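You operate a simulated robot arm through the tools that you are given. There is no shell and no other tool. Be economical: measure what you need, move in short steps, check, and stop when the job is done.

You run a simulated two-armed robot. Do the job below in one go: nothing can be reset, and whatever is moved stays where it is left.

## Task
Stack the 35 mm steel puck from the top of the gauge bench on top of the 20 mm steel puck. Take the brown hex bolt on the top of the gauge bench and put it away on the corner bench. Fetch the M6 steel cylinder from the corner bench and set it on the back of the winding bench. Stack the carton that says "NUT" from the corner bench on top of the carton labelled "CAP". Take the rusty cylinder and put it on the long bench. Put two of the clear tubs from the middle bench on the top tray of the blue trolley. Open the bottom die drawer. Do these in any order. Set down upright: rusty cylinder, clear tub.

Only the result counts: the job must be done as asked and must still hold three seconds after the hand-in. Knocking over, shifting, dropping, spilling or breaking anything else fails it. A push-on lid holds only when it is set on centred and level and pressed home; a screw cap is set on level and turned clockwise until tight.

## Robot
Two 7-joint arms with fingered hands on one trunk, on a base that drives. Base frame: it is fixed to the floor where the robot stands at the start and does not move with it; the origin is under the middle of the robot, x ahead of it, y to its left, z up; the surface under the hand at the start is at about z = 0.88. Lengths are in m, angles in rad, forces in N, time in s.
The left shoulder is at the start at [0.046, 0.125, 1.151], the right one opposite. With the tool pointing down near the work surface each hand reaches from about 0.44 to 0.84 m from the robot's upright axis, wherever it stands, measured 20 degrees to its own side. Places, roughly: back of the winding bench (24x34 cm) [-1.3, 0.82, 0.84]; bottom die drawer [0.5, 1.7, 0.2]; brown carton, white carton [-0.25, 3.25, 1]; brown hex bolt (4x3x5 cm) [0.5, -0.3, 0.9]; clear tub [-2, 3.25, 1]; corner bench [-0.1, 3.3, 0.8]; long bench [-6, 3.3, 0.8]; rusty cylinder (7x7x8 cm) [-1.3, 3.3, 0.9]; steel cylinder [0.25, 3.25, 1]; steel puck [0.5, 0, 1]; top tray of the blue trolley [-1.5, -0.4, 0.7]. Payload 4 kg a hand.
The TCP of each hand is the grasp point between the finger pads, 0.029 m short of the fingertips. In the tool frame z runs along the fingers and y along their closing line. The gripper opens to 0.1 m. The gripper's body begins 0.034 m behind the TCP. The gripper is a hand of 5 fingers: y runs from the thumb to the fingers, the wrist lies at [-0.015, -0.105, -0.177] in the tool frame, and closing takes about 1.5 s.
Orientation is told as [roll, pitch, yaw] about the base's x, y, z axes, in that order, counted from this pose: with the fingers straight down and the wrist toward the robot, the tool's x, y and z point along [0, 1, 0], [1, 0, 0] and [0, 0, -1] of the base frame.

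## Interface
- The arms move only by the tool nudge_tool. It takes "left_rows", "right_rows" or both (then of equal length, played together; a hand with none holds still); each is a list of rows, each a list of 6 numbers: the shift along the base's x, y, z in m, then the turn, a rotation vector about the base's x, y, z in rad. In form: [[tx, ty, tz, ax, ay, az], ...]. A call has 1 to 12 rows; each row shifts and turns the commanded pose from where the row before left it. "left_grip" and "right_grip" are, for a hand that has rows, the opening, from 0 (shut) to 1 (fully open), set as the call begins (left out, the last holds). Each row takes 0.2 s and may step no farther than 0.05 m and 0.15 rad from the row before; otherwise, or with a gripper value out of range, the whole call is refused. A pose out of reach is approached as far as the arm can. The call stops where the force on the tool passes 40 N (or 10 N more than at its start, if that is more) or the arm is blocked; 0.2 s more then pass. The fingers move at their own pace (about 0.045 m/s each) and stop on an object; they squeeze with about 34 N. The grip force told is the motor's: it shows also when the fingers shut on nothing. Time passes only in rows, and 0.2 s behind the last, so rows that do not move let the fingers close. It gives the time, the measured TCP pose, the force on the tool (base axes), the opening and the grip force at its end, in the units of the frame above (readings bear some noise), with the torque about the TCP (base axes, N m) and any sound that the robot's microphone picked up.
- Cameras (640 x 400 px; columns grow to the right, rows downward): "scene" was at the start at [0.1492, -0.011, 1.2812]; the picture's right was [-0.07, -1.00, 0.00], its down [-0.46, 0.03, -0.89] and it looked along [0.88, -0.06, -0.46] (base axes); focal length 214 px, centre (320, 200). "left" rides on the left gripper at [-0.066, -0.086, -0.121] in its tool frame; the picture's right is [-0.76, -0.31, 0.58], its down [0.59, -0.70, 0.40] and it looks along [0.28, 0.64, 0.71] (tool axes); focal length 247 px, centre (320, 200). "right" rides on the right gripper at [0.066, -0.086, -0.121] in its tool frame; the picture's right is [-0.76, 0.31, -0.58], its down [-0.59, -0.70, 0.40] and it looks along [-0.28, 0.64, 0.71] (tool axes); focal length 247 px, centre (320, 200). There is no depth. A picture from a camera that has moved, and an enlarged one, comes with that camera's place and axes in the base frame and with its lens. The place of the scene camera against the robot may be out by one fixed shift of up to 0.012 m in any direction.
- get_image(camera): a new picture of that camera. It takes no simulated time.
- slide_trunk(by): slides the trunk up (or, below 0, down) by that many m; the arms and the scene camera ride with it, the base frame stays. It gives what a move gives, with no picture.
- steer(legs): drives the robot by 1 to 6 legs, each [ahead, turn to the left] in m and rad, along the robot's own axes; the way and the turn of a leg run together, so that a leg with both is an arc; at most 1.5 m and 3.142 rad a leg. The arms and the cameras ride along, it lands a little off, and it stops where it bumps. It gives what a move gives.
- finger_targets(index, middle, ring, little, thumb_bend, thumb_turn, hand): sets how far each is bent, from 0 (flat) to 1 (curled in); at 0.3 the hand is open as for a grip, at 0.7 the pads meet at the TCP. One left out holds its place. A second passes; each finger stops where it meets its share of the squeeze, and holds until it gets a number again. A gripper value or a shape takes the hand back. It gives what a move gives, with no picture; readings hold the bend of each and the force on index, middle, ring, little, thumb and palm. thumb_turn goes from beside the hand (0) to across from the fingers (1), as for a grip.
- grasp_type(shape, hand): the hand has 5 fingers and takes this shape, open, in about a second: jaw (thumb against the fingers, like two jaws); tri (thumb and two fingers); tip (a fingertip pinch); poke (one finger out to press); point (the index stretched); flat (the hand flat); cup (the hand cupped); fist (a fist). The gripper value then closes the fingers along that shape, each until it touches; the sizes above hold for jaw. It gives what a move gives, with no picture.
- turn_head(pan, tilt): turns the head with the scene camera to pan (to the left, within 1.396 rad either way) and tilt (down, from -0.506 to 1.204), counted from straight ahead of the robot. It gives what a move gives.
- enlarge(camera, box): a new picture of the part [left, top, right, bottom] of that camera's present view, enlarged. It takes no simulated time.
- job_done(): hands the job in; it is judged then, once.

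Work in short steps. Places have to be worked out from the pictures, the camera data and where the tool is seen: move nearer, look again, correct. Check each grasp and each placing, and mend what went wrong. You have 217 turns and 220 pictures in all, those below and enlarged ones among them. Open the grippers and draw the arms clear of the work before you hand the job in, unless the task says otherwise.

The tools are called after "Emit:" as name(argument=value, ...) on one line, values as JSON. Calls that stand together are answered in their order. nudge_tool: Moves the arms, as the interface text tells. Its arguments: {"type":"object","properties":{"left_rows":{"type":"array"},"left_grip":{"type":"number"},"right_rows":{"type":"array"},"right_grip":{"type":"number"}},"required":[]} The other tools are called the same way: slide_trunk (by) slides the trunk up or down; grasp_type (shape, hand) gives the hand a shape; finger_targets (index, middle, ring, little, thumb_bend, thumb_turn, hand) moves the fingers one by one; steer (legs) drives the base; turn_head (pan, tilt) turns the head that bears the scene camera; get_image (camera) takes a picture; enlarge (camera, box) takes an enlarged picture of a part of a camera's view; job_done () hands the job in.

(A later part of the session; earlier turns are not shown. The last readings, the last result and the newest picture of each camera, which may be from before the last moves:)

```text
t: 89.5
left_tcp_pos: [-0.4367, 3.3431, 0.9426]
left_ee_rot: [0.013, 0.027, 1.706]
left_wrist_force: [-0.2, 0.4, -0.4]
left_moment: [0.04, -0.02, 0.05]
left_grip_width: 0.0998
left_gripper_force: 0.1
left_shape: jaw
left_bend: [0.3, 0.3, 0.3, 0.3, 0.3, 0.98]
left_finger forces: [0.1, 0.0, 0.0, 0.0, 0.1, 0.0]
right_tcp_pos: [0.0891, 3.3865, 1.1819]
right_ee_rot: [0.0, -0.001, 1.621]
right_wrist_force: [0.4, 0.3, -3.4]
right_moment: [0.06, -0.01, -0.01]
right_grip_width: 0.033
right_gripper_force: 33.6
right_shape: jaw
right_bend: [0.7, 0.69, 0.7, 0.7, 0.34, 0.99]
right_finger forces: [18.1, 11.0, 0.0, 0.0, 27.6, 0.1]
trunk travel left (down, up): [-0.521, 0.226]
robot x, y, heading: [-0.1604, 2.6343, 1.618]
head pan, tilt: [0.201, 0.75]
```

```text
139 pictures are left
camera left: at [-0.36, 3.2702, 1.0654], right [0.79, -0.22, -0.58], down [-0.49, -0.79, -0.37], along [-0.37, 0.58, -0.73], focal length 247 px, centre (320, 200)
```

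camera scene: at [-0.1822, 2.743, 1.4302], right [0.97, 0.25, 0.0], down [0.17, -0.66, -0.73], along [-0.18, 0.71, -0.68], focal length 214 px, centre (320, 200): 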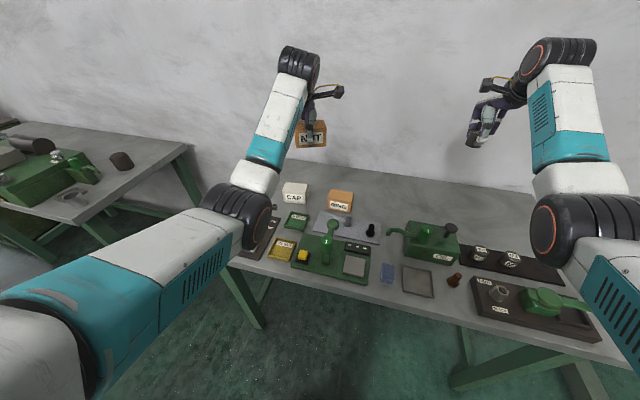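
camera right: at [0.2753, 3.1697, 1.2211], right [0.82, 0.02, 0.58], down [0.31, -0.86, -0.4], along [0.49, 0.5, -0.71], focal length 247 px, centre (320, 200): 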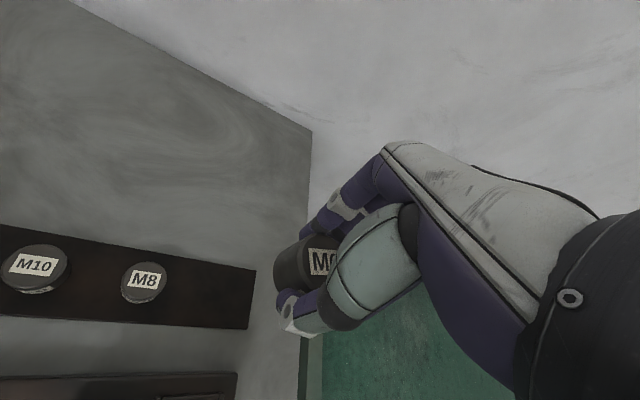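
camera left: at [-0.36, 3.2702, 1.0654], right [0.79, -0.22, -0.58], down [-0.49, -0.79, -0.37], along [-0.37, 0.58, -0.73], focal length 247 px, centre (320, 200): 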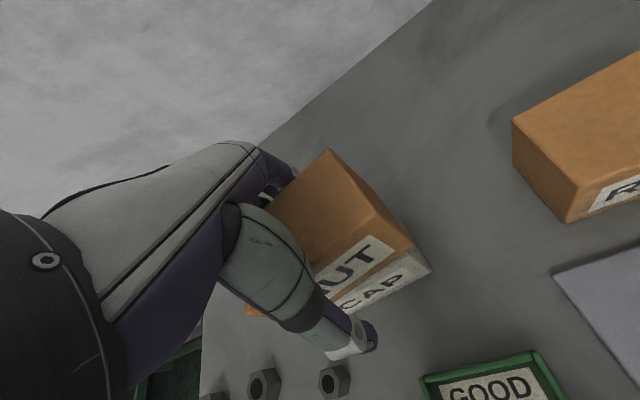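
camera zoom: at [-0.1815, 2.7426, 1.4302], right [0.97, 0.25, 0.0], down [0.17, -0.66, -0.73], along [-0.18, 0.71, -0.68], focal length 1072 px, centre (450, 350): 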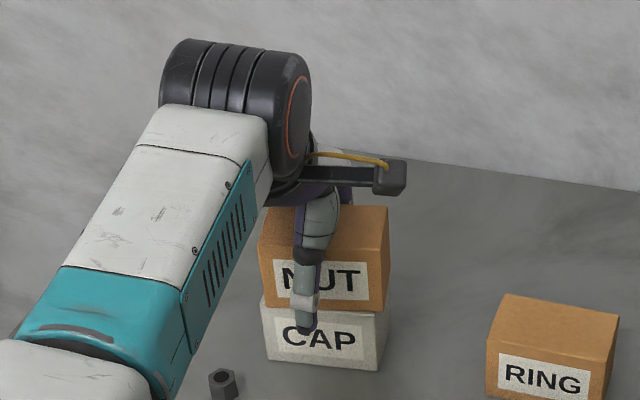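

NUT sits squarely on CAP. I lift the left hand away and verify, then look toward the next bench at left for the rusty cylinder.

Emit:
nudge_tool(left_rows=[[0, 0, 0.03, 0, 0, 0], [0, 0, 0.05, 0, 0, 0], [0, 0, 0.05, 0, 0, 0], [0, 0, 0.05, 0, 0, 0], [0, -0.04, 0.02, 0, 0, 0], [0, -0.045, 0, 0, 0, 0], [0, -0.045, 0, 0, 0, 0]])

Emit:
turn_head(pan=0.7, tilt=0.6)

Emit:
get_image(camera="scene")

```text
t: 91.2
left_tcp_pos: [-0.4357, 3.2113, 1.144]
left_ee_rot: [0.012, 0.026, 1.706]
left_wrist_force: [-0.9, -1.0, 0.3]
left_moment: [0.02, -0.01, -0.02]
left_grip_width: 0.1
left_gripper_force: 0.1
left_shape: jaw
left_bend: [0.3, 0.3, 0.3, 0.3, 0.3, 0.98]
left_finger forces: [0.0, 0.0, 0.0, 0.1, 0.0, 0.0]
right_tcp_pos: [0.0885, 3.3871, 1.1838]
right_ee_rot: [-0.001, -0.003, 1.62]
right_wrist_force: [0.2, 0.1, -2.9]
right_moment: [0.06, 0.01, 0.02]
right_grip_width: 0.0329
right_gripper_force: 34.2
right_shape: jaw
right_bend: [0.7, 0.69, 0.7, 0.7, 0.34, 0.99]
right_finger forces: [18.1, 11.0, 0.0, 0.0, 27.6, 0.0]
trunk travel left (down, up): [-0.521, 0.226]
robot x, y, heading: [-0.1635, 2.6368, 1.623]
head pan, tilt: [0.201, 0.75]
```

```text
t: 92.1
left_tcp_pos: [-0.4371, 3.2129, 1.144]
left_ee_rot: [0.013, 0.026, 1.705]
left_wrist_force: [0.3, 0.6, 0.2]
left_moment: [0.01, -0.04, 0.05]
left_grip_width: 0.0998
left_gripper_force: 0.0
left_shape: jaw
left_bend: [0.3, 0.3, 0.3, 0.3, 0.3, 0.98]
left_finger forces: [0.0, 0.0, 0.1, 0.0, 0.1, 0.0]
right_tcp_pos: [0.0873, 3.3868, 1.183]
right_ee_rot: [0.001, -0.002, 1.622]
right_wrist_force: [-0.2, -0.3, -2.3]
right_moment: [0.05, 0.0, 0.05]
right_grip_width: 0.033
right_gripper_force: 34.1
right_shape: jaw
right_bend: [0.7, 0.69, 0.7, 0.7, 0.34, 0.99]
right_finger forces: [18.1, 11.0, 0.0, 0.0, 27.6, 0.0]
trunk travel left (down, up): [-0.521, 0.226]
robot x, y, heading: [-0.1594, 2.634, 1.627]
head pan, tilt: [0.7, 0.6]
```

```text
138 pictures are left
camera scene: at [-0.2211, 2.7269, 1.4431], right [0.73, 0.68, 0.0], down [0.39, -0.41, -0.82], along [-0.56, 0.6, -0.57], focal length 214 px, centre (320, 200)
```

scene: 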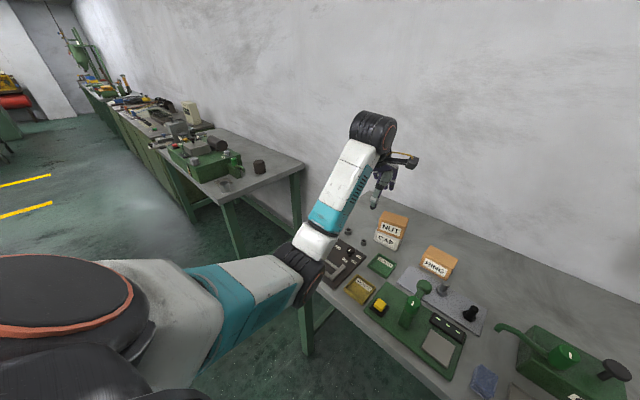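

The stack holds. Rusty cylinder is near (-1.275, 3.32) on the next bench. I back off, turn left, drive along and face that bench.

Emit:
steer(legs=[[-0.32, 0], [0, 1.52], [0.9, 0], [0, -1.57], [0.15, 0]])

Emit:
turn_head(pan=0.1, tilt=0.6)

Emit:
get_image(camera="scene")

```text
t: 107.3
left_tcp_pos: [-1.2644, 3.049, 1.1455]
left_ee_rot: [0.012, 0.023, 1.641]
left_wrist_force: [0.7, 0.1, -0.1]
left_moment: [0.07, 0.0, 0.03]
left_grip_width: 0.0999
left_gripper_force: 0.0
left_shape: jaw
left_bend: [0.3, 0.3, 0.3, 0.3, 0.3, 0.98]
left_finger forces: [0.0, 0.0, 0.0, 0.1, 0.0, 0.0]
right_tcp_pos: [-0.7278, 3.1876, 1.1845]
right_ee_rot: [0.003, -0.004, 1.552]
right_wrist_force: [-0.6, -0.4, -3.1]
right_moment: [0.08, 0.03, 0.01]
right_grip_width: 0.0328
right_gripper_force: 34.5
right_shape: jaw
right_bend: [0.7, 0.69, 0.7, 0.7, 0.35, 0.99]
right_finger forces: [17.1, 11.6, 0.0, 0.0, 26.7, 0.0]
trunk travel left (down, up): [-0.521, 0.226]
robot x, y, heading: [-1.0261, 2.4517, 1.562]
head pan, tilt: [0.7, 0.6]
```

```text
t: 108.3
left_tcp_pos: [-1.2645, 3.0517, 1.1447]
left_ee_rot: [0.011, 0.027, 1.641]
left_wrist_force: [-0.2, 0.8, -0.5]
left_moment: [-0.01, 0.02, 0.0]
left_grip_width: 0.0999
left_gripper_force: 0.1
left_shape: jaw
left_bend: [0.3, 0.3, 0.3, 0.3, 0.3, 0.98]
left_finger forces: [0.1, 0.1, 0.1, 0.0, 0.0, 0.0]
right_tcp_pos: [-0.729, 3.1904, 1.1825]
right_ee_rot: [0.003, -0.002, 1.553]
right_wrist_force: [0.4, -0.1, -4.1]
right_moment: [0.03, 0.0, 0.0]
right_grip_width: 0.0325
right_gripper_force: 34.3
right_shape: jaw
right_bend: [0.7, 0.69, 0.7, 0.7, 0.35, 0.99]
right_finger forces: [17.4, 11.7, 0.1, 0.1, 26.8, 0.1]
trunk travel left (down, up): [-0.521, 0.226]
robot x, y, heading: [-1.0216, 2.4559, 1.561]
head pan, tilt: [0.099, 0.6]
```

```text
137 pictures are left
camera scene: at [-1.0332, 2.5721, 1.4431], right [1.0, 0.09, 0.0], down [0.05, -0.56, -0.82], along [-0.08, 0.82, -0.57], focal length 214 px, centre (320, 200)
```

scene: 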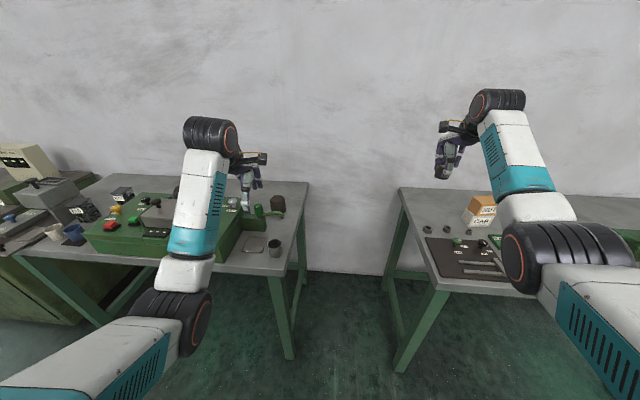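

The rusty cylinder appears at the right rear of the bench. I take the left-hand view and zoom the scene.

Emit:
get_image(camera="left")

Emit:
enlarge(camera="scene", box=[200, 160, 320, 280])

```text
136 pictures are left
camera left: at [-1.192, 2.9741, 1.2664], right [0.77, -0.27, -0.58], down [-0.54, -0.75, -0.37], along [-0.33, 0.6, -0.73], focal length 247 px, centre (320, 200)
```

left: 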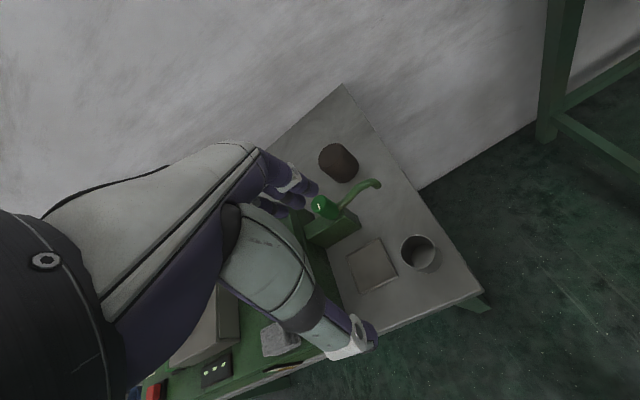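

```text
3.33 times, centred on (260, 220) of scene
camera zoom: at [-1.0332, 2.5721, 1.4431], right [1.0, 0.09, 0.0], down [0.05, -0.56, -0.82], along [-0.08, 0.82, -0.57], focal length 715 px, centre (520, 133)
```

zoom: 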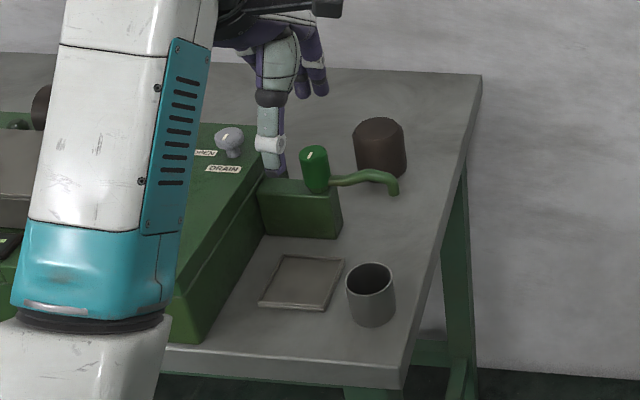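

Emit:
enlarge(camera="left", box=[280, 120, 440, 220])

```text
4.00 times, centred on (360, 170) of left
camera zoom: at [-1.192, 2.9741, 1.2664], right [0.77, -0.27, -0.58], down [-0.54, -0.75, -0.37], along [-0.33, 0.6, -0.73], focal length 988 px, centre (160, 320)
```

zoom: 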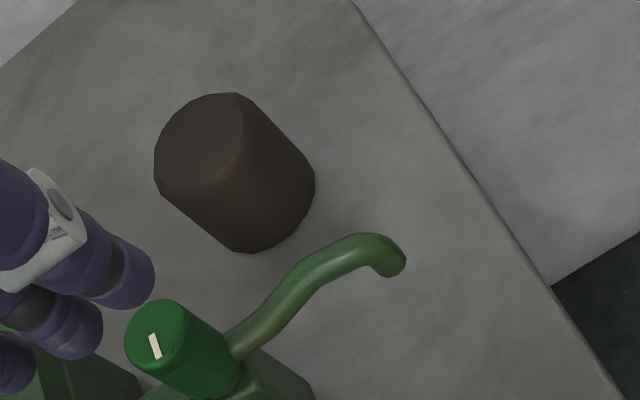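

Cylinder centre ≈ (-1.292, 3.338), but a pump knob and spout stand in front of it, so I'll come in from the right-front. I reposition the robot to about (-0.93, 2.70) with heading ≈ 1.85.

Emit:
steer(legs=[[0, -0.33], [0.26, 0], [0, 0.62]])

Emit:
get_image(camera="left")

Emit:
get_image(camera="scene")

```text
t: 112.9
left_tcp_pos: [-1.3386, 3.2053, 1.1437]
left_ee_rot: [0.011, 0.026, 1.931]
left_wrist_force: [0.2, -0.1, 0.2]
left_moment: [-0.04, 0.01, 0.0]
left_grip_width: 0.1
left_gripper_force: 0.3
left_shape: jaw
left_bend: [0.3, 0.3, 0.3, 0.3, 0.3, 0.98]
left_finger forces: [0.1, 0.0, 0.0, 0.1, 0.1, 0.0]
right_tcp_pos: [-0.8657, 3.4906, 1.1823]
right_ee_rot: [0.0, -0.001, 1.843]
right_wrist_force: [0.1, -0.1, -4.1]
right_moment: [0.01, 0.03, 0.0]
right_grip_width: 0.0323
right_gripper_force: 33.9
right_shape: jaw
right_bend: [0.7, 0.69, 0.7, 0.7, 0.35, 1.0]
right_finger forces: [17.2, 11.7, 0.2, 0.0, 26.3, 0.1]
trunk travel left (down, up): [-0.521, 0.226]
robot x, y, heading: [-0.9397, 2.7017, 1.856]
head pan, tilt: [0.099, 0.6]
```

```text
133 pictures are left
camera left: at [-1.2477, 3.1513, 1.2663], right [0.82, -0.04, -0.58], down [-0.3, -0.88, -0.37], along [-0.49, 0.48, -0.73], focal length 247 px, centre (320, 200)
```

left: 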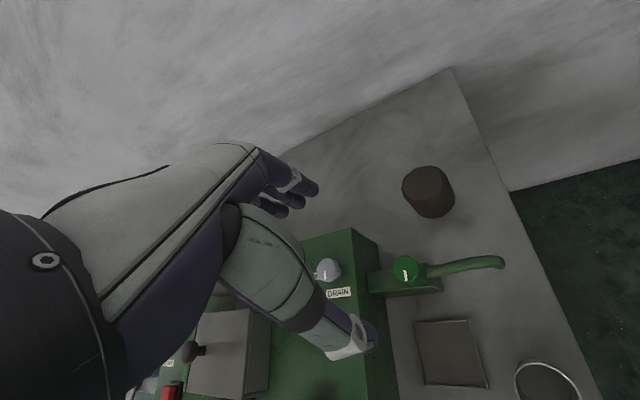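

```text
132 pictures are left
camera scene: at [-0.9813, 2.8112, 1.4431], right [0.93, 0.38, 0.0], down [0.21, -0.52, -0.82], along [-0.31, 0.76, -0.57], focal length 214 px, centre (320, 200)
```

scene: 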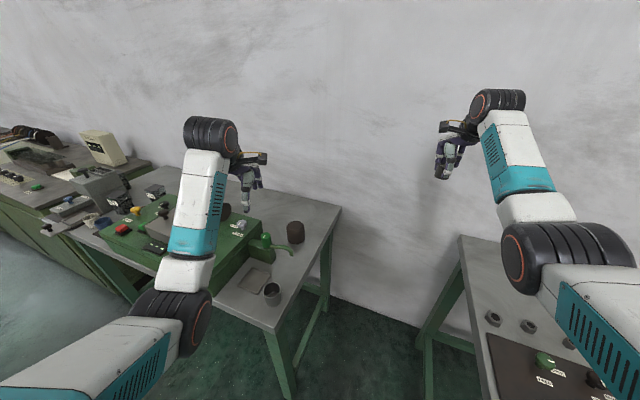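

Cylinder confirmed at (-1.292, 3.340). I move above it while yawing the hand to ~2.2, then lower to z≈1.0 and look.

Emit:
nudge_tool(left_rows=[[0.012, 0.034, 0, 0, 0, 0.07], [0.012, 0.034, 0, 0, 0, 0.07], [0.012, 0.034, 0, 0, 0, 0.07], [0.011, 0.033, 0, 0, 0, 0.07], [0, 0, -0.05, 0, 0, 0], [0, 0, -0.05, 0, 0, 0], [0, 0, -0.03, 0, 0, 0]], left_grip=1)

Emit:
get_image(camera="left")

Emit:
enlarge(camera="scene", box=[160, 140, 360, 280])

```text
t: 114.5
left_tcp_pos: [-1.2931, 3.3397, 1.0142]
left_ee_rot: [0.011, 0.027, 2.21]
left_wrist_force: [0.0, -0.2, 0.0]
left_moment: [-0.05, 0.0, -0.02]
left_grip_width: 0.0999
left_gripper_force: 0.1
left_shape: jaw
left_bend: [0.3, 0.3, 0.3, 0.3, 0.3, 0.98]
left_finger forces: [0.0, 0.0, 0.0, 0.0, 0.0, 0.0]
right_tcp_pos: [-0.866, 3.4917, 1.1838]
right_ee_rot: [0.0, 0.0, 1.843]
right_wrist_force: [-0.6, -0.1, -3.4]
right_moment: [0.02, 0.01, -0.02]
right_grip_width: 0.0325
right_gripper_force: 33.9
right_shape: jaw
right_bend: [0.7, 0.69, 0.7, 0.7, 0.36, 1.0]
right_finger forces: [17.1, 11.8, 0.2, 0.0, 26.3, 0.0]
trunk travel left (down, up): [-0.521, 0.226]
robot x, y, heading: [-0.9396, 2.7019, 1.854]
head pan, tilt: [0.099, 0.6]
```

```text
131 pictures are left
camera left: at [-1.1904, 3.3134, 1.1368], right [0.79, 0.19, -0.58], down [-0.05, -0.93, -0.37], along [-0.61, 0.32, -0.73], focal length 247 px, centre (320, 200)
```

left: 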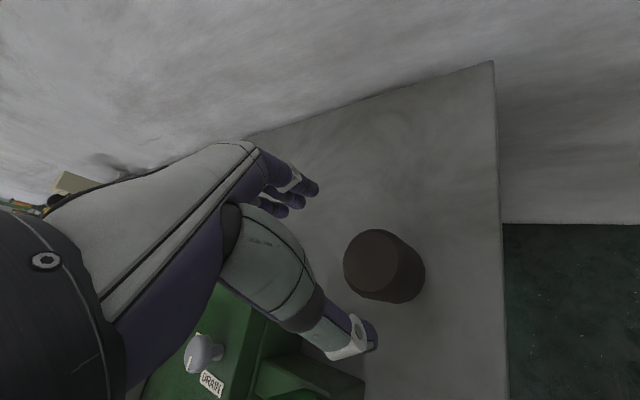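

```text
2.86 times, centred on (260, 210) of scene
camera zoom: at [-0.9811, 2.8113, 1.4431], right [0.93, 0.38, 0.0], down [0.21, -0.52, -0.82], along [-0.31, 0.76, -0.57], focal length 613 px, centre (491, 171)
```

zoom: 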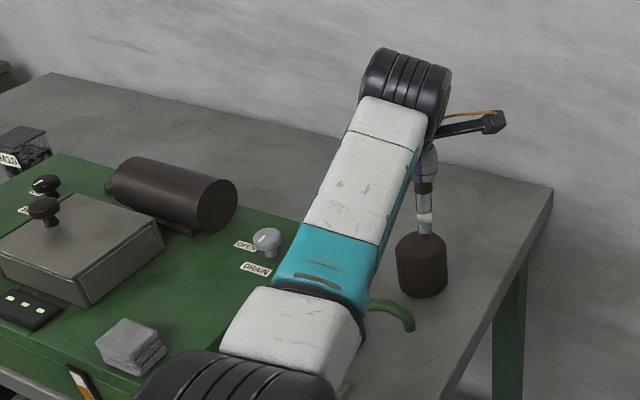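

The forearm passes above the pump knob, so before lowering I raise the trunk 15 cm, which lifts the elbow; then lower the hand.

Emit:
slide_trunk(by=0.15)

Emit:
nudge_tool(left_rows=[[0, 0, -0.05, 0, 0, 0], [0, 0, -0.05, 0, 0, 0], [0, 0, -0.05, 0, 0, 0], [0, 0, -0.05, 0, 0, 0]])

Emit:
get_image(camera="left")

Emit:
enlarge(camera="scene", box=[140, 140, 380, 310])

```text
t: 116.3
left_tcp_pos: [-1.2906, 3.3397, 1.1629]
left_ee_rot: [0.011, 0.026, 2.212]
left_wrist_force: [0.3, -0.2, 0.6]
left_moment: [0.02, -0.02, 0.0]
left_grip_width: 0.0998
left_gripper_force: 0.0
left_shape: jaw
left_bend: [0.3, 0.3, 0.3, 0.3, 0.3, 0.98]
left_finger forces: [0.0, 0.0, 0.0, 0.1, 0.0, 0.0]
right_tcp_pos: [-0.8653, 3.4917, 1.3325]
right_ee_rot: [0.0, -0.002, 1.845]
right_wrist_force: [0.3, 0.1, -3.5]
right_moment: [0.04, 0.06, 0.01]
right_grip_width: 0.0323
right_gripper_force: 34.3
right_shape: jaw
right_bend: [0.7, 0.69, 0.7, 0.7, 0.36, 1.0]
right_finger forces: [17.2, 11.9, 0.1, 0.0, 26.3, 0.1]
trunk travel left (down, up): [-0.671, 0.076]
robot x, y, heading: [-0.9389, 2.7034, 1.853]
head pan, tilt: [0.099, 0.6]
```

```text
t: 117.3
left_tcp_pos: [-1.2871, 3.3253, 0.9706]
left_ee_rot: [0.012, 0.026, 2.21]
left_wrist_force: [-0.1, 0.8, 0.8]
left_moment: [0.04, -0.01, -0.01]
left_grip_width: 0.0999
left_gripper_force: 0.1
left_shape: jaw
left_bend: [0.3, 0.3, 0.3, 0.3, 0.3, 0.98]
left_finger forces: [0.1, 0.1, 0.0, 0.0, 0.0, 0.1]
left hand out of reach, approached as far as the arm can: row 4
right_tcp_pos: [-0.8666, 3.4911, 1.3321]
right_ee_rot: [0.0, -0.002, 1.845]
right_wrist_force: [-0.1, -1.3, -2.7]
right_moment: [-0.01, -0.01, 0.02]
right_grip_width: 0.0324
right_gripper_force: 33.7
right_shape: jaw
right_bend: [0.7, 0.69, 0.7, 0.7, 0.36, 1.0]
right_finger forces: [17.2, 11.9, 0.2, 0.1, 26.3, 0.1]
trunk travel left (down, up): [-0.671, 0.076]
robot x, y, heading: [-0.9379, 2.7016, 1.855]
head pan, tilt: [0.099, 0.6]
```

```text
129 pictures are left
camera left: at [-1.1855, 3.2983, 1.0929], right [0.79, 0.19, -0.58], down [-0.05, -0.93, -0.38], along [-0.61, 0.33, -0.72], focal length 247 px, centre (320, 200)
```

left: 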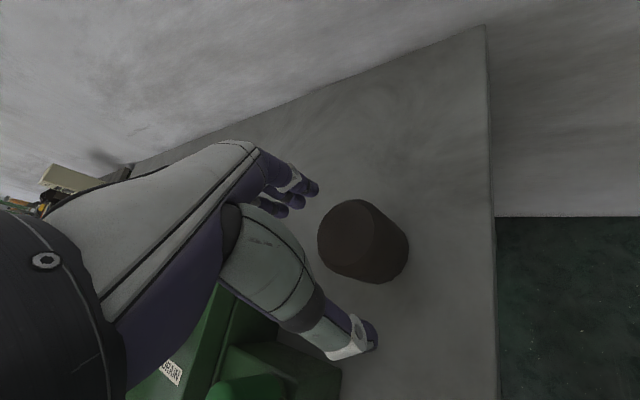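

```text
2.35 times, centred on (260, 225) of scene
camera zoom: at [-0.9796, 2.8057, 1.5935], right [0.93, 0.38, 0.0], down [0.21, -0.52, -0.82], along [-0.31, 0.76, -0.57], focal length 505 px, centre (461, 141)
```

zoom: 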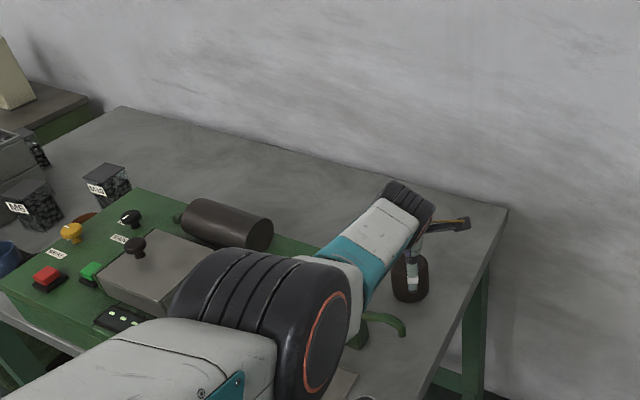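

Slightly out of reach with the trunk so high. I raise the hand a little, drop the trunk 7 cm, and re-centre over the cylinder.

Emit:
nudge_tool(left_rows=[[0, 0, 0.05, 0, 0, 0], [0, 0, 0.03, 0, 0, 0]])

Emit:
slide_trunk(by=-0.07)

Emit:
get_image(camera="left")

```text
t: 117.9
left_tcp_pos: [-1.2886, 3.3249, 1.0495]
left_ee_rot: [0.014, 0.027, 2.211]
left_wrist_force: [0.2, -0.5, 0.4]
left_moment: [0.03, 0.0, 0.0]
left_grip_width: 0.0996
left_gripper_force: 0.1
left_shape: jaw
left_bend: [0.3, 0.3, 0.3, 0.3, 0.3, 0.98]
left_finger forces: [0.1, 0.0, 0.0, 0.1, 0.0, 0.1]
right_tcp_pos: [-0.865, 3.4922, 1.333]
right_ee_rot: [0.002, -0.003, 1.844]
right_wrist_force: [-0.2, -0.7, -4.0]
right_moment: [0.05, 0.03, 0.02]
right_grip_width: 0.032
right_gripper_force: 34.1
right_shape: jaw
right_bend: [0.7, 0.69, 0.7, 0.7, 0.36, 1.0]
right_finger forces: [17.0, 12.0, 0.2, 0.0, 26.3, 0.0]
trunk travel left (down, up): [-0.671, 0.076]
robot x, y, heading: [-0.9382, 2.7018, 1.85]
head pan, tilt: [0.099, 0.6]
```

```text
t: 119.0
left_tcp_pos: [-1.2892, 3.324, 0.9792]
left_ee_rot: [0.014, 0.027, 2.211]
left_wrist_force: [-0.5, -0.8, 0.9]
left_moment: [-0.03, 0.0, 0.03]
left_grip_width: 0.0998
left_gripper_force: 0.1
left_shape: jaw
left_bend: [0.3, 0.3, 0.3, 0.3, 0.3, 0.98]
left_finger forces: [0.1, 0.0, 0.0, 0.0, 0.0, 0.1]
right_tcp_pos: [-0.8644, 3.4919, 1.263]
right_ee_rot: [0.0, -0.001, 1.843]
right_wrist_force: [-0.6, 0.1, -2.8]
right_moment: [0.06, 0.04, -0.02]
right_grip_width: 0.0321
right_gripper_force: 34.0
right_shape: jaw
right_bend: [0.7, 0.69, 0.7, 0.7, 0.36, 1.0]
right_finger forces: [17.0, 11.8, 0.1, 0.1, 26.3, 0.0]
trunk travel left (down, up): [-0.601, 0.146]
robot x, y, heading: [-0.9424, 2.7038, 1.854]
head pan, tilt: [0.099, 0.6]
```

```text
127 pictures are left
camera left: at [-1.1871, 3.2975, 1.1007], right [0.79, 0.19, -0.58], down [-0.05, -0.93, -0.37], along [-0.61, 0.33, -0.73], focal length 247 px, centre (320, 200)
```

left: 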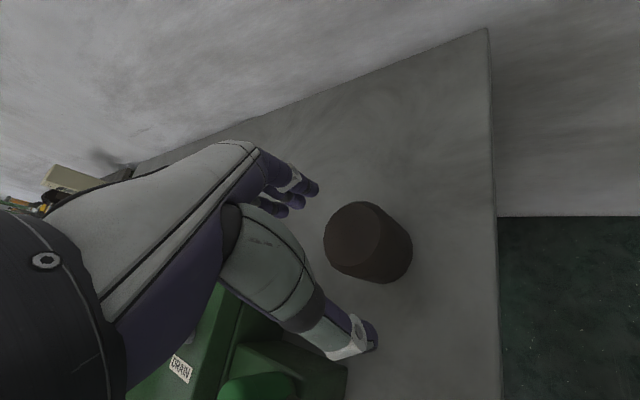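

Cylinder at (-1.291, 3.342). I centre over it and lower to TCP z≈0.89.

Emit:
nudge_tool(left_rows=[[-0.002, 0.017, 0, 0, 0, 0], [0, 0, -0.03, 0, 0, 0], [0, 0, -0.03, 0, 0, 0], [0, 0, -0.028, 0, 0, 0]])

Emit:
get_image(camera="left")

Emit:
enlarge(camera="scene", box=[180, 150, 340, 290])

```text
t: 120.0
left_tcp_pos: [-1.2948, 3.323, 0.8969]
left_ee_rot: [0.008, 0.018, 2.212]
left_wrist_force: [-2.6, 3.2, 10.7]
left_moment: [0.39, 0.13, 0.06]
left_grip_width: 0.0999
left_gripper_force: 0.0
left_shape: jaw
left_bend: [0.28, 0.3, 0.3, 0.3, 0.3, 0.98]
left_finger forces: [10.1, 0.0, 0.0, 0.0, 0.0, 0.0]
left hand out of reach, approached as far as the arm can: row 3, 4
right_tcp_pos: [-0.8655, 3.4905, 1.2629]
right_ee_rot: [0.002, -0.003, 1.847]
right_wrist_force: [0.3, -0.6, -3.2]
right_moment: [0.05, 0.05, -0.04]
right_grip_width: 0.0321
right_gripper_force: 34.0
right_shape: jaw
right_bend: [0.7, 0.69, 0.7, 0.7, 0.36, 1.0]
right_finger forces: [17.1, 11.9, 0.2, 0.0, 26.2, 0.0]
trunk travel left (down, up): [-0.601, 0.146]
robot x, y, heading: [-0.94, 2.6995, 1.858]
head pan, tilt: [0.099, 0.6]
```

```text
126 pictures are left
camera left: at [-1.1917, 3.2956, 1.0194], right [0.79, 0.19, -0.58], down [-0.05, -0.92, -0.38], along [-0.61, 0.33, -0.72], focal length 247 px, centre (320, 200)
```

left: 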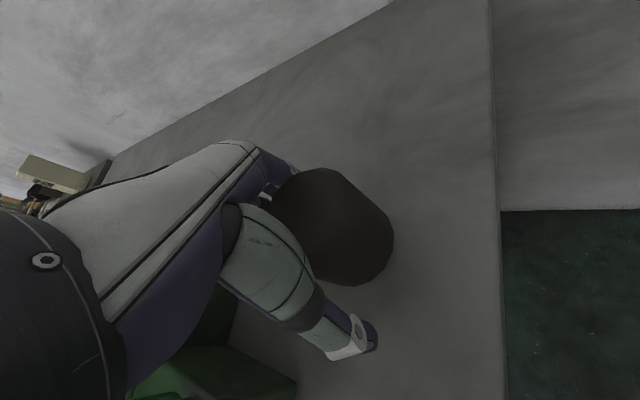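

```text
2.86 times, centred on (260, 220) of scene
camera zoom: at [-0.9793, 2.8062, 1.5238], right [0.93, 0.38, 0.0], down [0.21, -0.52, -0.83], along [-0.31, 0.76, -0.56], focal length 613 px, centre (491, 143)
```

zoom: 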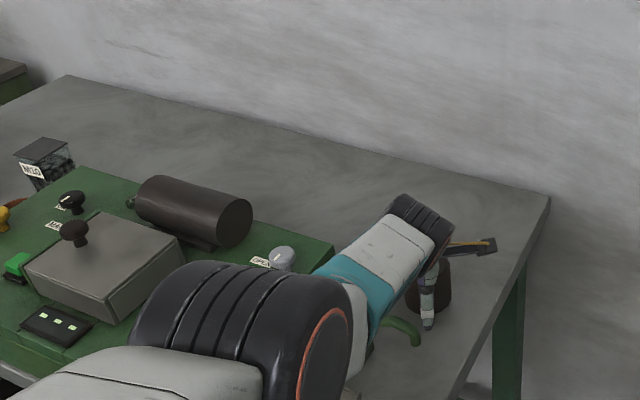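

The arm is at its reach limit and the index touched the cylinder. I raise the hand clear, lower the trunk 8 cm more and retry.

Emit:
nudge_tool(left_rows=[[0, 0, 0.04, 0, 0, 0], [0, 0, 0.05, 0, 0, 0], [0, 0, 0.05, 0, 0, 0], [0, 0, 0.04, 0, 0, 0]])

Emit:
slide_trunk(by=-0.08)

Emit:
get_image(camera="left")

```text
t: 121.0
left_tcp_pos: [-1.3033, 3.3823, 1.0502]
left_ee_rot: [0.01, 0.028, 2.21]
left_wrist_force: [-1.0, -0.4, 0.1]
left_moment: [0.0, 0.02, 0.01]
left_grip_width: 0.0996
left_gripper_force: 0.0
left_shape: jaw
left_bend: [0.3, 0.3, 0.3, 0.3, 0.3, 0.98]
left_finger forces: [0.0, 0.1, 0.0, 0.0, 0.0, 0.0]
left hand out of reach, approached as far as the arm can: row 1, 2, 3, 4
right_tcp_pos: [-0.8644, 3.4921, 1.2637]
right_ee_rot: [0.002, -0.001, 1.845]
right_wrist_force: [-0.6, -0.5, -4.4]
right_moment: [0.02, 0.01, 0.01]
right_grip_width: 0.0321
right_gripper_force: 34.2
right_shape: jaw
right_bend: [0.7, 0.69, 0.7, 0.7, 0.36, 1.0]
right_finger forces: [17.0, 11.9, 0.1, 0.1, 26.3, 0.1]
trunk travel left (down, up): [-0.601, 0.146]
robot x, y, heading: [-0.9403, 2.7013, 1.857]
head pan, tilt: [0.099, 0.6]
```

```text
t: 122.1
left_tcp_pos: [-1.3045, 3.3842, 0.9707]
left_ee_rot: [0.013, 0.025, 2.211]
left_wrist_force: [-0.9, 1.2, 0.4]
left_moment: [0.02, 0.01, -0.01]
left_grip_width: 0.0998
left_gripper_force: 0.1
left_shape: jaw
left_bend: [0.3, 0.3, 0.3, 0.3, 0.3, 0.98]
left_finger forces: [0.0, 0.0, 0.0, 0.1, 0.0, 0.0]
right_tcp_pos: [-0.8647, 3.4921, 1.1836]
right_ee_rot: [0.002, -0.002, 1.846]
right_wrist_force: [-0.3, 0.1, -2.7]
right_moment: [0.06, 0.02, 0.02]
right_grip_width: 0.0323
right_gripper_force: 34.2
right_shape: jaw
right_bend: [0.7, 0.69, 0.7, 0.7, 0.36, 1.0]
right_finger forces: [17.0, 11.9, 0.2, 0.0, 26.3, 0.0]
trunk travel left (down, up): [-0.521, 0.226]
robot x, y, heading: [-0.9375, 2.7048, 1.854]
head pan, tilt: [0.099, 0.6]
```

```text
124 pictures are left
camera left: at [-1.2032, 3.3582, 1.0922], right [0.79, 0.19, -0.58], down [-0.05, -0.93, -0.37], along [-0.61, 0.33, -0.73], focal length 247 px, centre (320, 200)
```

left: 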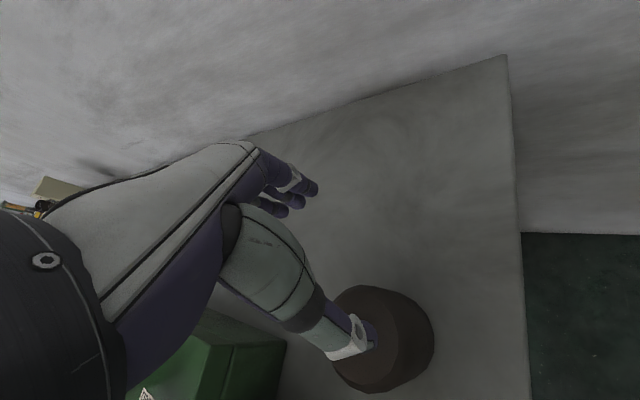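

The cylinder top is at about (-1.286, 3.335). I move back over its centre, a bit higher, and look.

Emit:
nudge_tool(left_rows=[[0.009, -0.025, 0.015, 0, 0, 0], [0.008, -0.024, 0, 0, 0, 0]])

Emit:
enlarge(camera="left", box=[260, 120, 500, 320])

```text
t: 122.7
left_tcp_pos: [-1.2882, 3.3356, 0.9851]
left_ee_rot: [0.013, 0.027, 2.21]
left_wrist_force: [0.1, 0.0, -1.1]
left_moment: [0.0, 0.04, -0.03]
left_grip_width: 0.1
left_gripper_force: 0.0
left_shape: jaw
left_bend: [0.3, 0.3, 0.3, 0.3, 0.3, 0.98]
left_finger forces: [0.0, 0.1, 0.0, 0.0, 0.0, 0.0]
right_tcp_pos: [-0.8647, 3.491, 1.1817]
right_ee_rot: [0.001, -0.003, 1.845]
right_wrist_force: [0.5, -0.7, -3.2]
right_moment: [0.01, 0.03, -0.01]
right_grip_width: 0.0323
right_gripper_force: 33.6
right_shape: jaw
right_bend: [0.7, 0.69, 0.7, 0.7, 0.36, 1.0]
right_finger forces: [17.1, 11.8, 0.2, 0.0, 26.3, 0.0]
trunk travel left (down, up): [-0.521, 0.226]
robot x, y, heading: [-0.9371, 2.7011, 1.854]
head pan, tilt: [0.099, 0.6]
```

```text
2.00 times, centred on (380, 220) of left
camera zoom: at [-1.1869, 3.3098, 1.107], right [0.79, 0.19, -0.58], down [-0.05, -0.93, -0.37], along [-0.61, 0.32, -0.73], focal length 494 px, centre (200, 160)
```

zoom: 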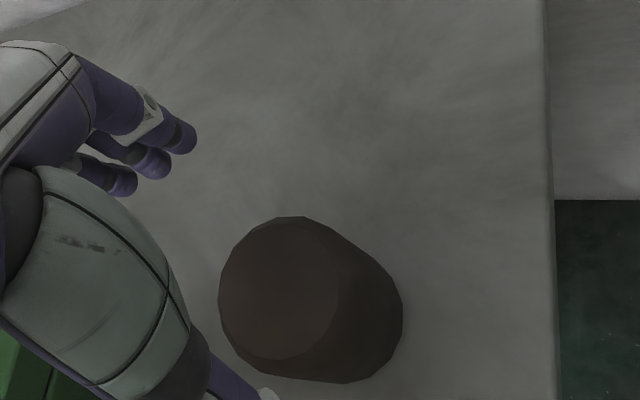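

Centre is (-1.288, 3.332) now. I shift 4 mm and go down.

Emit:
nudge_tool(left_rows=[[0, -0.004, -0.03, 0, 0, 0], [0, 0, -0.03, 0, 0, 0], [0, 0, -0.03, 0, 0, 0]])

Emit:
get_image(camera="left")

Emit:
enlarge(camera="scene", box=[180, 150, 340, 290])

```text
t: 123.5
left_tcp_pos: [-1.2886, 3.3307, 0.8938]
left_ee_rot: [0.01, 0.026, 2.213]
left_wrist_force: [0.0, 1.2, -0.4]
left_moment: [0.03, 0.0, -0.03]
left_grip_width: 0.0999
left_gripper_force: 0.0
left_shape: jaw
left_bend: [0.3, 0.3, 0.3, 0.3, 0.3, 0.98]
left_finger forces: [0.3, 0.0, 0.1, 0.0, 0.0, 0.0]
right_tcp_pos: [-0.8664, 3.4919, 1.1827]
right_ee_rot: [0.0, 0.0, 1.843]
right_wrist_force: [-0.2, 0.2, -2.8]
right_moment: [0.02, -0.02, -0.01]
right_grip_width: 0.0324
right_gripper_force: 34.1
right_shape: jaw
right_bend: [0.7, 0.69, 0.7, 0.7, 0.36, 1.0]
right_finger forces: [17.0, 11.9, 0.2, 0.1, 26.3, 0.0]
trunk travel left (down, up): [-0.521, 0.226]
robot x, y, heading: [-0.9391, 2.7023, 1.855]
head pan, tilt: [0.099, 0.6]
```

```text
122 pictures are left
camera left: at [-1.1865, 3.3054, 1.0165], right [0.79, 0.19, -0.58], down [-0.05, -0.93, -0.37], along [-0.61, 0.33, -0.73], focal length 247 px, centre (320, 200)
```

left: 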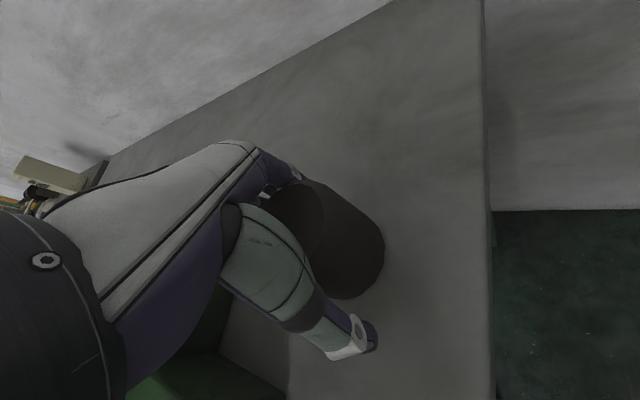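

```text
2.86 times, centred on (260, 220) of scene
camera zoom: at [-0.981, 2.8114, 1.4431], right [0.93, 0.38, 0.0], down [0.21, -0.52, -0.82], along [-0.31, 0.76, -0.57], focal length 613 px, centre (491, 143)
```

zoom: 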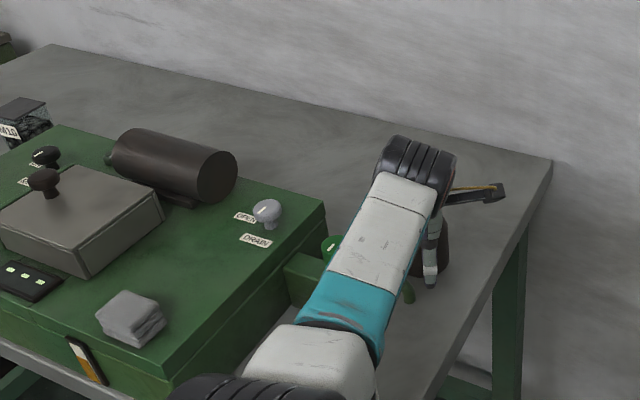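

The cylinder is inside the hand with no contact force. I close.

Emit:
nudge_tool(left_rows=[[0, 0, 0, 0, 0, 0], [0, 0, 0, 0, 0, 0], [0, 0, 0, 0, 0, 0], [0, 0, 0, 0, 0, 0], [0, 0, 0, 0, 0, 0], [0, 0, 0, 0, 0, 0]], left_grip=0)

Emit:
nudge_tool(left_rows=[[0, 0, 0.02, 0, 0, 0], [0, 0, 0.03, 0, 0, 0], [0, 0, 0.04, 0, 0, 0], [0, 0, 0.05, 0, 0, 0], [0, 0, 0.05, 0, 0, 0]])

Emit:
get_image(camera="left")

```text
t: 124.9
left_tcp_pos: [-1.289, 3.3318, 0.895]
left_ee_rot: [0.012, 0.023, 2.212]
left_wrist_force: [-0.1, 1.4, 8.4]
left_moment: [-0.29, -0.17, 0.03]
left_grip_width: 0.0552
left_gripper_force: 34.1
left_shape: jaw
left_bend: [0.38, 0.39, 0.74, 0.47, 0.42, 1.0]
left_finger forces: [26.7, 11.8, 0.0, 0.1, 37.5, 0.0]
right_tcp_pos: [-0.8663, 3.491, 1.1835]
right_ee_rot: [0.002, -0.002, 1.845]
right_wrist_force: [0.1, 0.0, -2.7]
right_moment: [0.02, 0.04, 0.01]
right_grip_width: 0.0322
right_gripper_force: 34.1
right_shape: jaw
right_bend: [0.7, 0.69, 0.7, 0.7, 0.36, 1.0]
right_finger forces: [16.9, 12.0, 0.2, 0.0, 26.3, 0.0]
trunk travel left (down, up): [-0.521, 0.226]
robot x, y, heading: [-0.9396, 2.7027, 1.857]
head pan, tilt: [0.099, 0.6]
```

```text
t: 126.1
left_tcp_pos: [-1.287, 3.3319, 1.083]
left_ee_rot: [0.015, 0.027, 2.212]
left_wrist_force: [0.3, 0.5, -5.4]
left_moment: [-0.02, -0.01, 0.02]
left_grip_width: 0.0548
left_gripper_force: 34.1
left_shape: jaw
left_bend: [0.39, 0.39, 0.74, 0.47, 0.43, 1.0]
left_finger forces: [23.4, 12.1, 0.0, 0.0, 36.0, 0.1]
right_tcp_pos: [-0.8652, 3.492, 1.1825]
right_ee_rot: [0.003, -0.003, 1.844]
right_wrist_force: [-1.0, -0.4, -3.0]
right_moment: [0.05, 0.04, 0.0]
right_grip_width: 0.0322
right_gripper_force: 33.0
right_shape: jaw
right_bend: [0.7, 0.69, 0.7, 0.7, 0.36, 1.0]
right_finger forces: [16.9, 11.9, 0.2, 0.0, 26.3, 0.0]
trunk travel left (down, up): [-0.521, 0.226]
robot x, y, heading: [-0.9385, 2.7026, 1.859]
head pan, tilt: [0.099, 0.6]
```

```text
120 pictures are left
camera left: at [-1.1856, 3.3054, 1.2052], right [0.79, 0.19, -0.58], down [-0.05, -0.93, -0.37], along [-0.61, 0.32, -0.73], focal length 247 px, centre (320, 200)
```

left: 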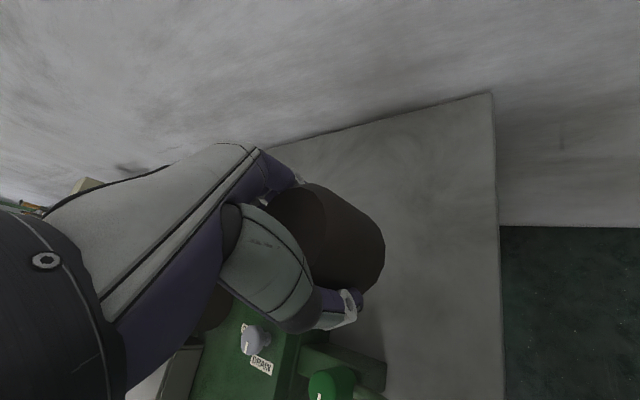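

The rusty cylinder is held (about 0.55 kg). I back off, turn to face -x and drive along the aisle toward the long bench.

Emit:
steer(legs=[[-0.45, 0], [0, 1.286], [1.0, 0]])

Emit:
turn_head(pan=-0.4, tilt=0.35)

Emit:
get_image(camera="scene")

```text
t: 137.0
left_tcp_pos: [-2.5383, 2.1519, 1.0821]
left_ee_rot: [0.013, 0.026, -2.819]
left_wrist_force: [0.3, 0.5, -4.6]
left_moment: [0.01, 0.0, 0.01]
left_grip_width: 0.0547
left_gripper_force: 34.2
left_shape: jaw
left_bend: [0.39, 0.39, 0.74, 0.47, 0.43, 1.0]
left_finger forces: [22.9, 11.9, 0.1, 0.0, 35.0, 0.0]
right_tcp_pos: [-2.5599, 2.6037, 1.1827]
right_ee_rot: [0.0, -0.002, 3.099]
right_wrist_force: [-0.2, 0.8, -2.8]
right_moment: [-0.04, 0.05, -0.04]
right_grip_width: 0.0321
right_gripper_force: 34.0
right_shape: jaw
right_bend: [0.7, 0.69, 0.7, 0.7, 0.36, 1.0]
right_finger forces: [17.0, 12.1, 0.4, 0.0, 25.9, 0.1]
trunk travel left (down, up): [-0.521, 0.226]
robot x, y, heading: [-1.8301, 2.2875, 3.102]
head pan, tilt: [0.099, 0.6]
```

```text
t: 137.9
left_tcp_pos: [-2.5399, 2.1522, 1.0829]
left_ee_rot: [0.012, 0.026, -2.819]
left_wrist_force: [-0.4, -0.5, -5.2]
left_moment: [0.0, 0.04, 0.0]
left_grip_width: 0.0547
left_gripper_force: 33.5
left_shape: jaw
left_bend: [0.39, 0.39, 0.74, 0.47, 0.43, 1.0]
left_finger forces: [23.1, 11.9, 0.0, 0.0, 35.1, 0.0]
right_tcp_pos: [-2.5585, 2.6027, 1.1828]
right_ee_rot: [-0.001, -0.001, 3.098]
right_wrist_force: [0.2, -0.5, -3.9]
right_moment: [-0.03, 0.05, 0.01]
right_grip_width: 0.0319
right_gripper_force: 34.4
right_shape: jaw
right_bend: [0.7, 0.69, 0.7, 0.7, 0.36, 1.0]
right_finger forces: [16.9, 12.0, 0.2, 0.0, 25.9, 0.0]
trunk travel left (down, up): [-0.521, 0.226]
robot x, y, heading: [-1.8311, 2.2836, 3.109]
head pan, tilt: [-0.4, 0.351]
```

```text
119 pictures are left
camera scene: at [-1.9492, 2.3233, 1.4658], right [0.42, 0.91, 0.0], down [0.31, -0.14, -0.94], along [-0.85, 0.39, -0.35], focal length 214 px, centre (320, 200)
```

scene: 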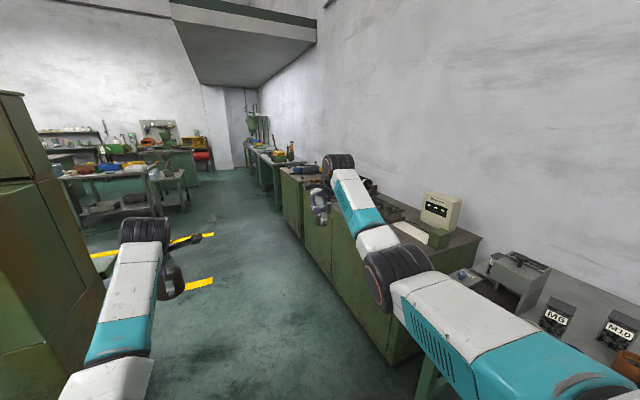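

The aisle is clear; the tubs (M6, M10…) stand on the bench to the right. I drive on toward the long bench.

Emit:
steer(legs=[[1.5, 0.035], [1.2, 0.02]])

Emit:
get_image(camera="scene")

```text
t: 151.0
left_tcp_pos: [-5.2139, 2.1441, 1.082]
left_ee_rot: [0.012, 0.027, -2.773]
left_wrist_force: [0.1, -0.8, -4.4]
left_moment: [0.02, -0.03, 0.02]
left_grip_width: 0.0545
left_gripper_force: 33.9
left_shape: jaw
left_bend: [0.39, 0.39, 0.74, 0.47, 0.43, 1.0]
left_finger forces: [22.9, 12.0, 0.0, 0.0, 35.1, 0.0]
right_tcp_pos: [-5.2536, 2.5939, 1.1814]
right_ee_rot: [-0.001, -0.001, -3.141]
right_wrist_force: [0.0, -0.5, -2.9]
right_moment: [0.01, 0.02, 0.01]
right_grip_width: 0.0319
right_gripper_force: 33.8
right_shape: jaw
right_bend: [0.7, 0.69, 0.7, 0.7, 0.36, 1.0]
right_finger forces: [17.0, 12.0, 0.3, 0.1, 26.0, 0.1]
trunk travel left (down, up): [-0.521, 0.226]
robot x, y, heading: [-4.5119, 2.3136, -3.125]
head pan, tilt: [-0.4, 0.351]
```

```text
118 pictures are left
camera scene: at [-4.6322, 2.3418, 1.4658], right [0.38, 0.93, 0.0], down [0.32, -0.13, -0.94], along [-0.87, 0.36, -0.34], focal length 214 px, centre (320, 200)
```

scene: 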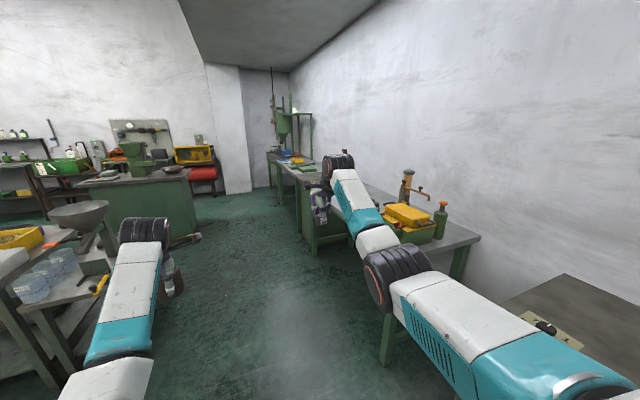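

The long bench lies ahead right. I drive 0.7 m further and turn to face it.

Emit:
steer(legs=[[0.75, 0], [0, -1.58]])

Emit:
turn_head(pan=0.3, tilt=0.45)

Emit:
get_image(camera="scene")

```text
t: 159.0
left_tcp_pos: [-5.4197, 2.9997, 1.0817]
left_ee_rot: [0.011, 0.028, 1.932]
left_wrist_force: [0.3, 1.1, -3.8]
left_moment: [-0.02, 0.0, -0.03]
left_grip_width: 0.0543
left_gripper_force: 34.4
left_shape: jaw
left_bend: [0.39, 0.39, 0.74, 0.47, 0.43, 1.0]
left_finger forces: [22.5, 11.6, 0.1, 0.1, 34.4, 0.0]
right_tcp_pos: [-4.9698, 3.0362, 1.182]
right_ee_rot: [0.002, -0.001, 1.566]
right_wrist_force: [-0.1, 0.1, -4.3]
right_moment: [0.04, 0.04, 0.0]
right_grip_width: 0.0321
right_gripper_force: 34.0
right_shape: jaw
right_bend: [0.7, 0.69, 0.7, 0.7, 0.37, 1.0]
right_finger forces: [16.9, 12.0, 0.4, 0.0, 25.3, 0.0]
trunk travel left (down, up): [-0.521, 0.226]
robot x, y, heading: [-5.2579, 2.2979, 1.575]
head pan, tilt: [-0.4, 0.351]
```

```text
t: 160.1
left_tcp_pos: [-5.4208, 2.9988, 1.082]
left_ee_rot: [0.012, 0.028, 1.932]
left_wrist_force: [-0.3, 0.1, -4.8]
left_moment: [0.0, 0.02, 0.01]
left_grip_width: 0.0547
left_gripper_force: 33.7
left_shape: jaw
left_bend: [0.39, 0.39, 0.74, 0.47, 0.43, 1.0]
left_finger forces: [22.5, 11.6, 0.0, 0.0, 34.4, 0.0]
right_tcp_pos: [-4.9704, 3.0372, 1.1819]
right_ee_rot: [0.002, -0.003, 1.566]
right_wrist_force: [-0.1, -0.2, -2.3]
right_moment: [0.05, 0.0, 0.03]
right_grip_width: 0.0321
right_gripper_force: 33.9
right_shape: jaw
right_bend: [0.7, 0.69, 0.7, 0.7, 0.37, 1.0]
right_finger forces: [17.0, 11.9, 0.3, 0.1, 25.4, 0.0]
trunk travel left (down, up): [-0.521, 0.226]
robot x, y, heading: [-5.2579, 2.299, 1.572]
head pan, tilt: [0.3, 0.45]
```

```text
117 pictures are left
camera scene: at [-5.286, 2.4154, 1.4566], right [0.95, 0.3, 0.0], down [0.13, -0.42, -0.9], along [-0.27, 0.86, -0.44], focal length 214 px, centre (320, 200)
```

scene: 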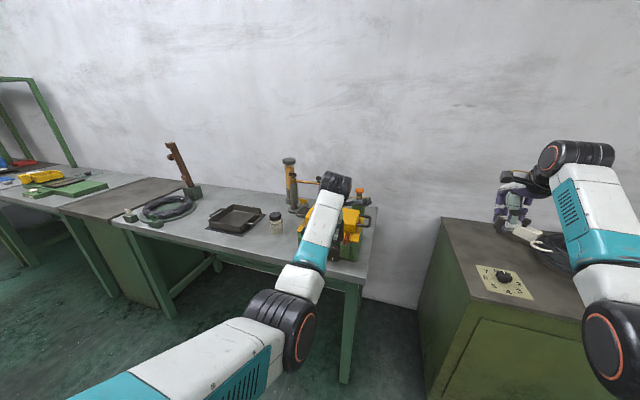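

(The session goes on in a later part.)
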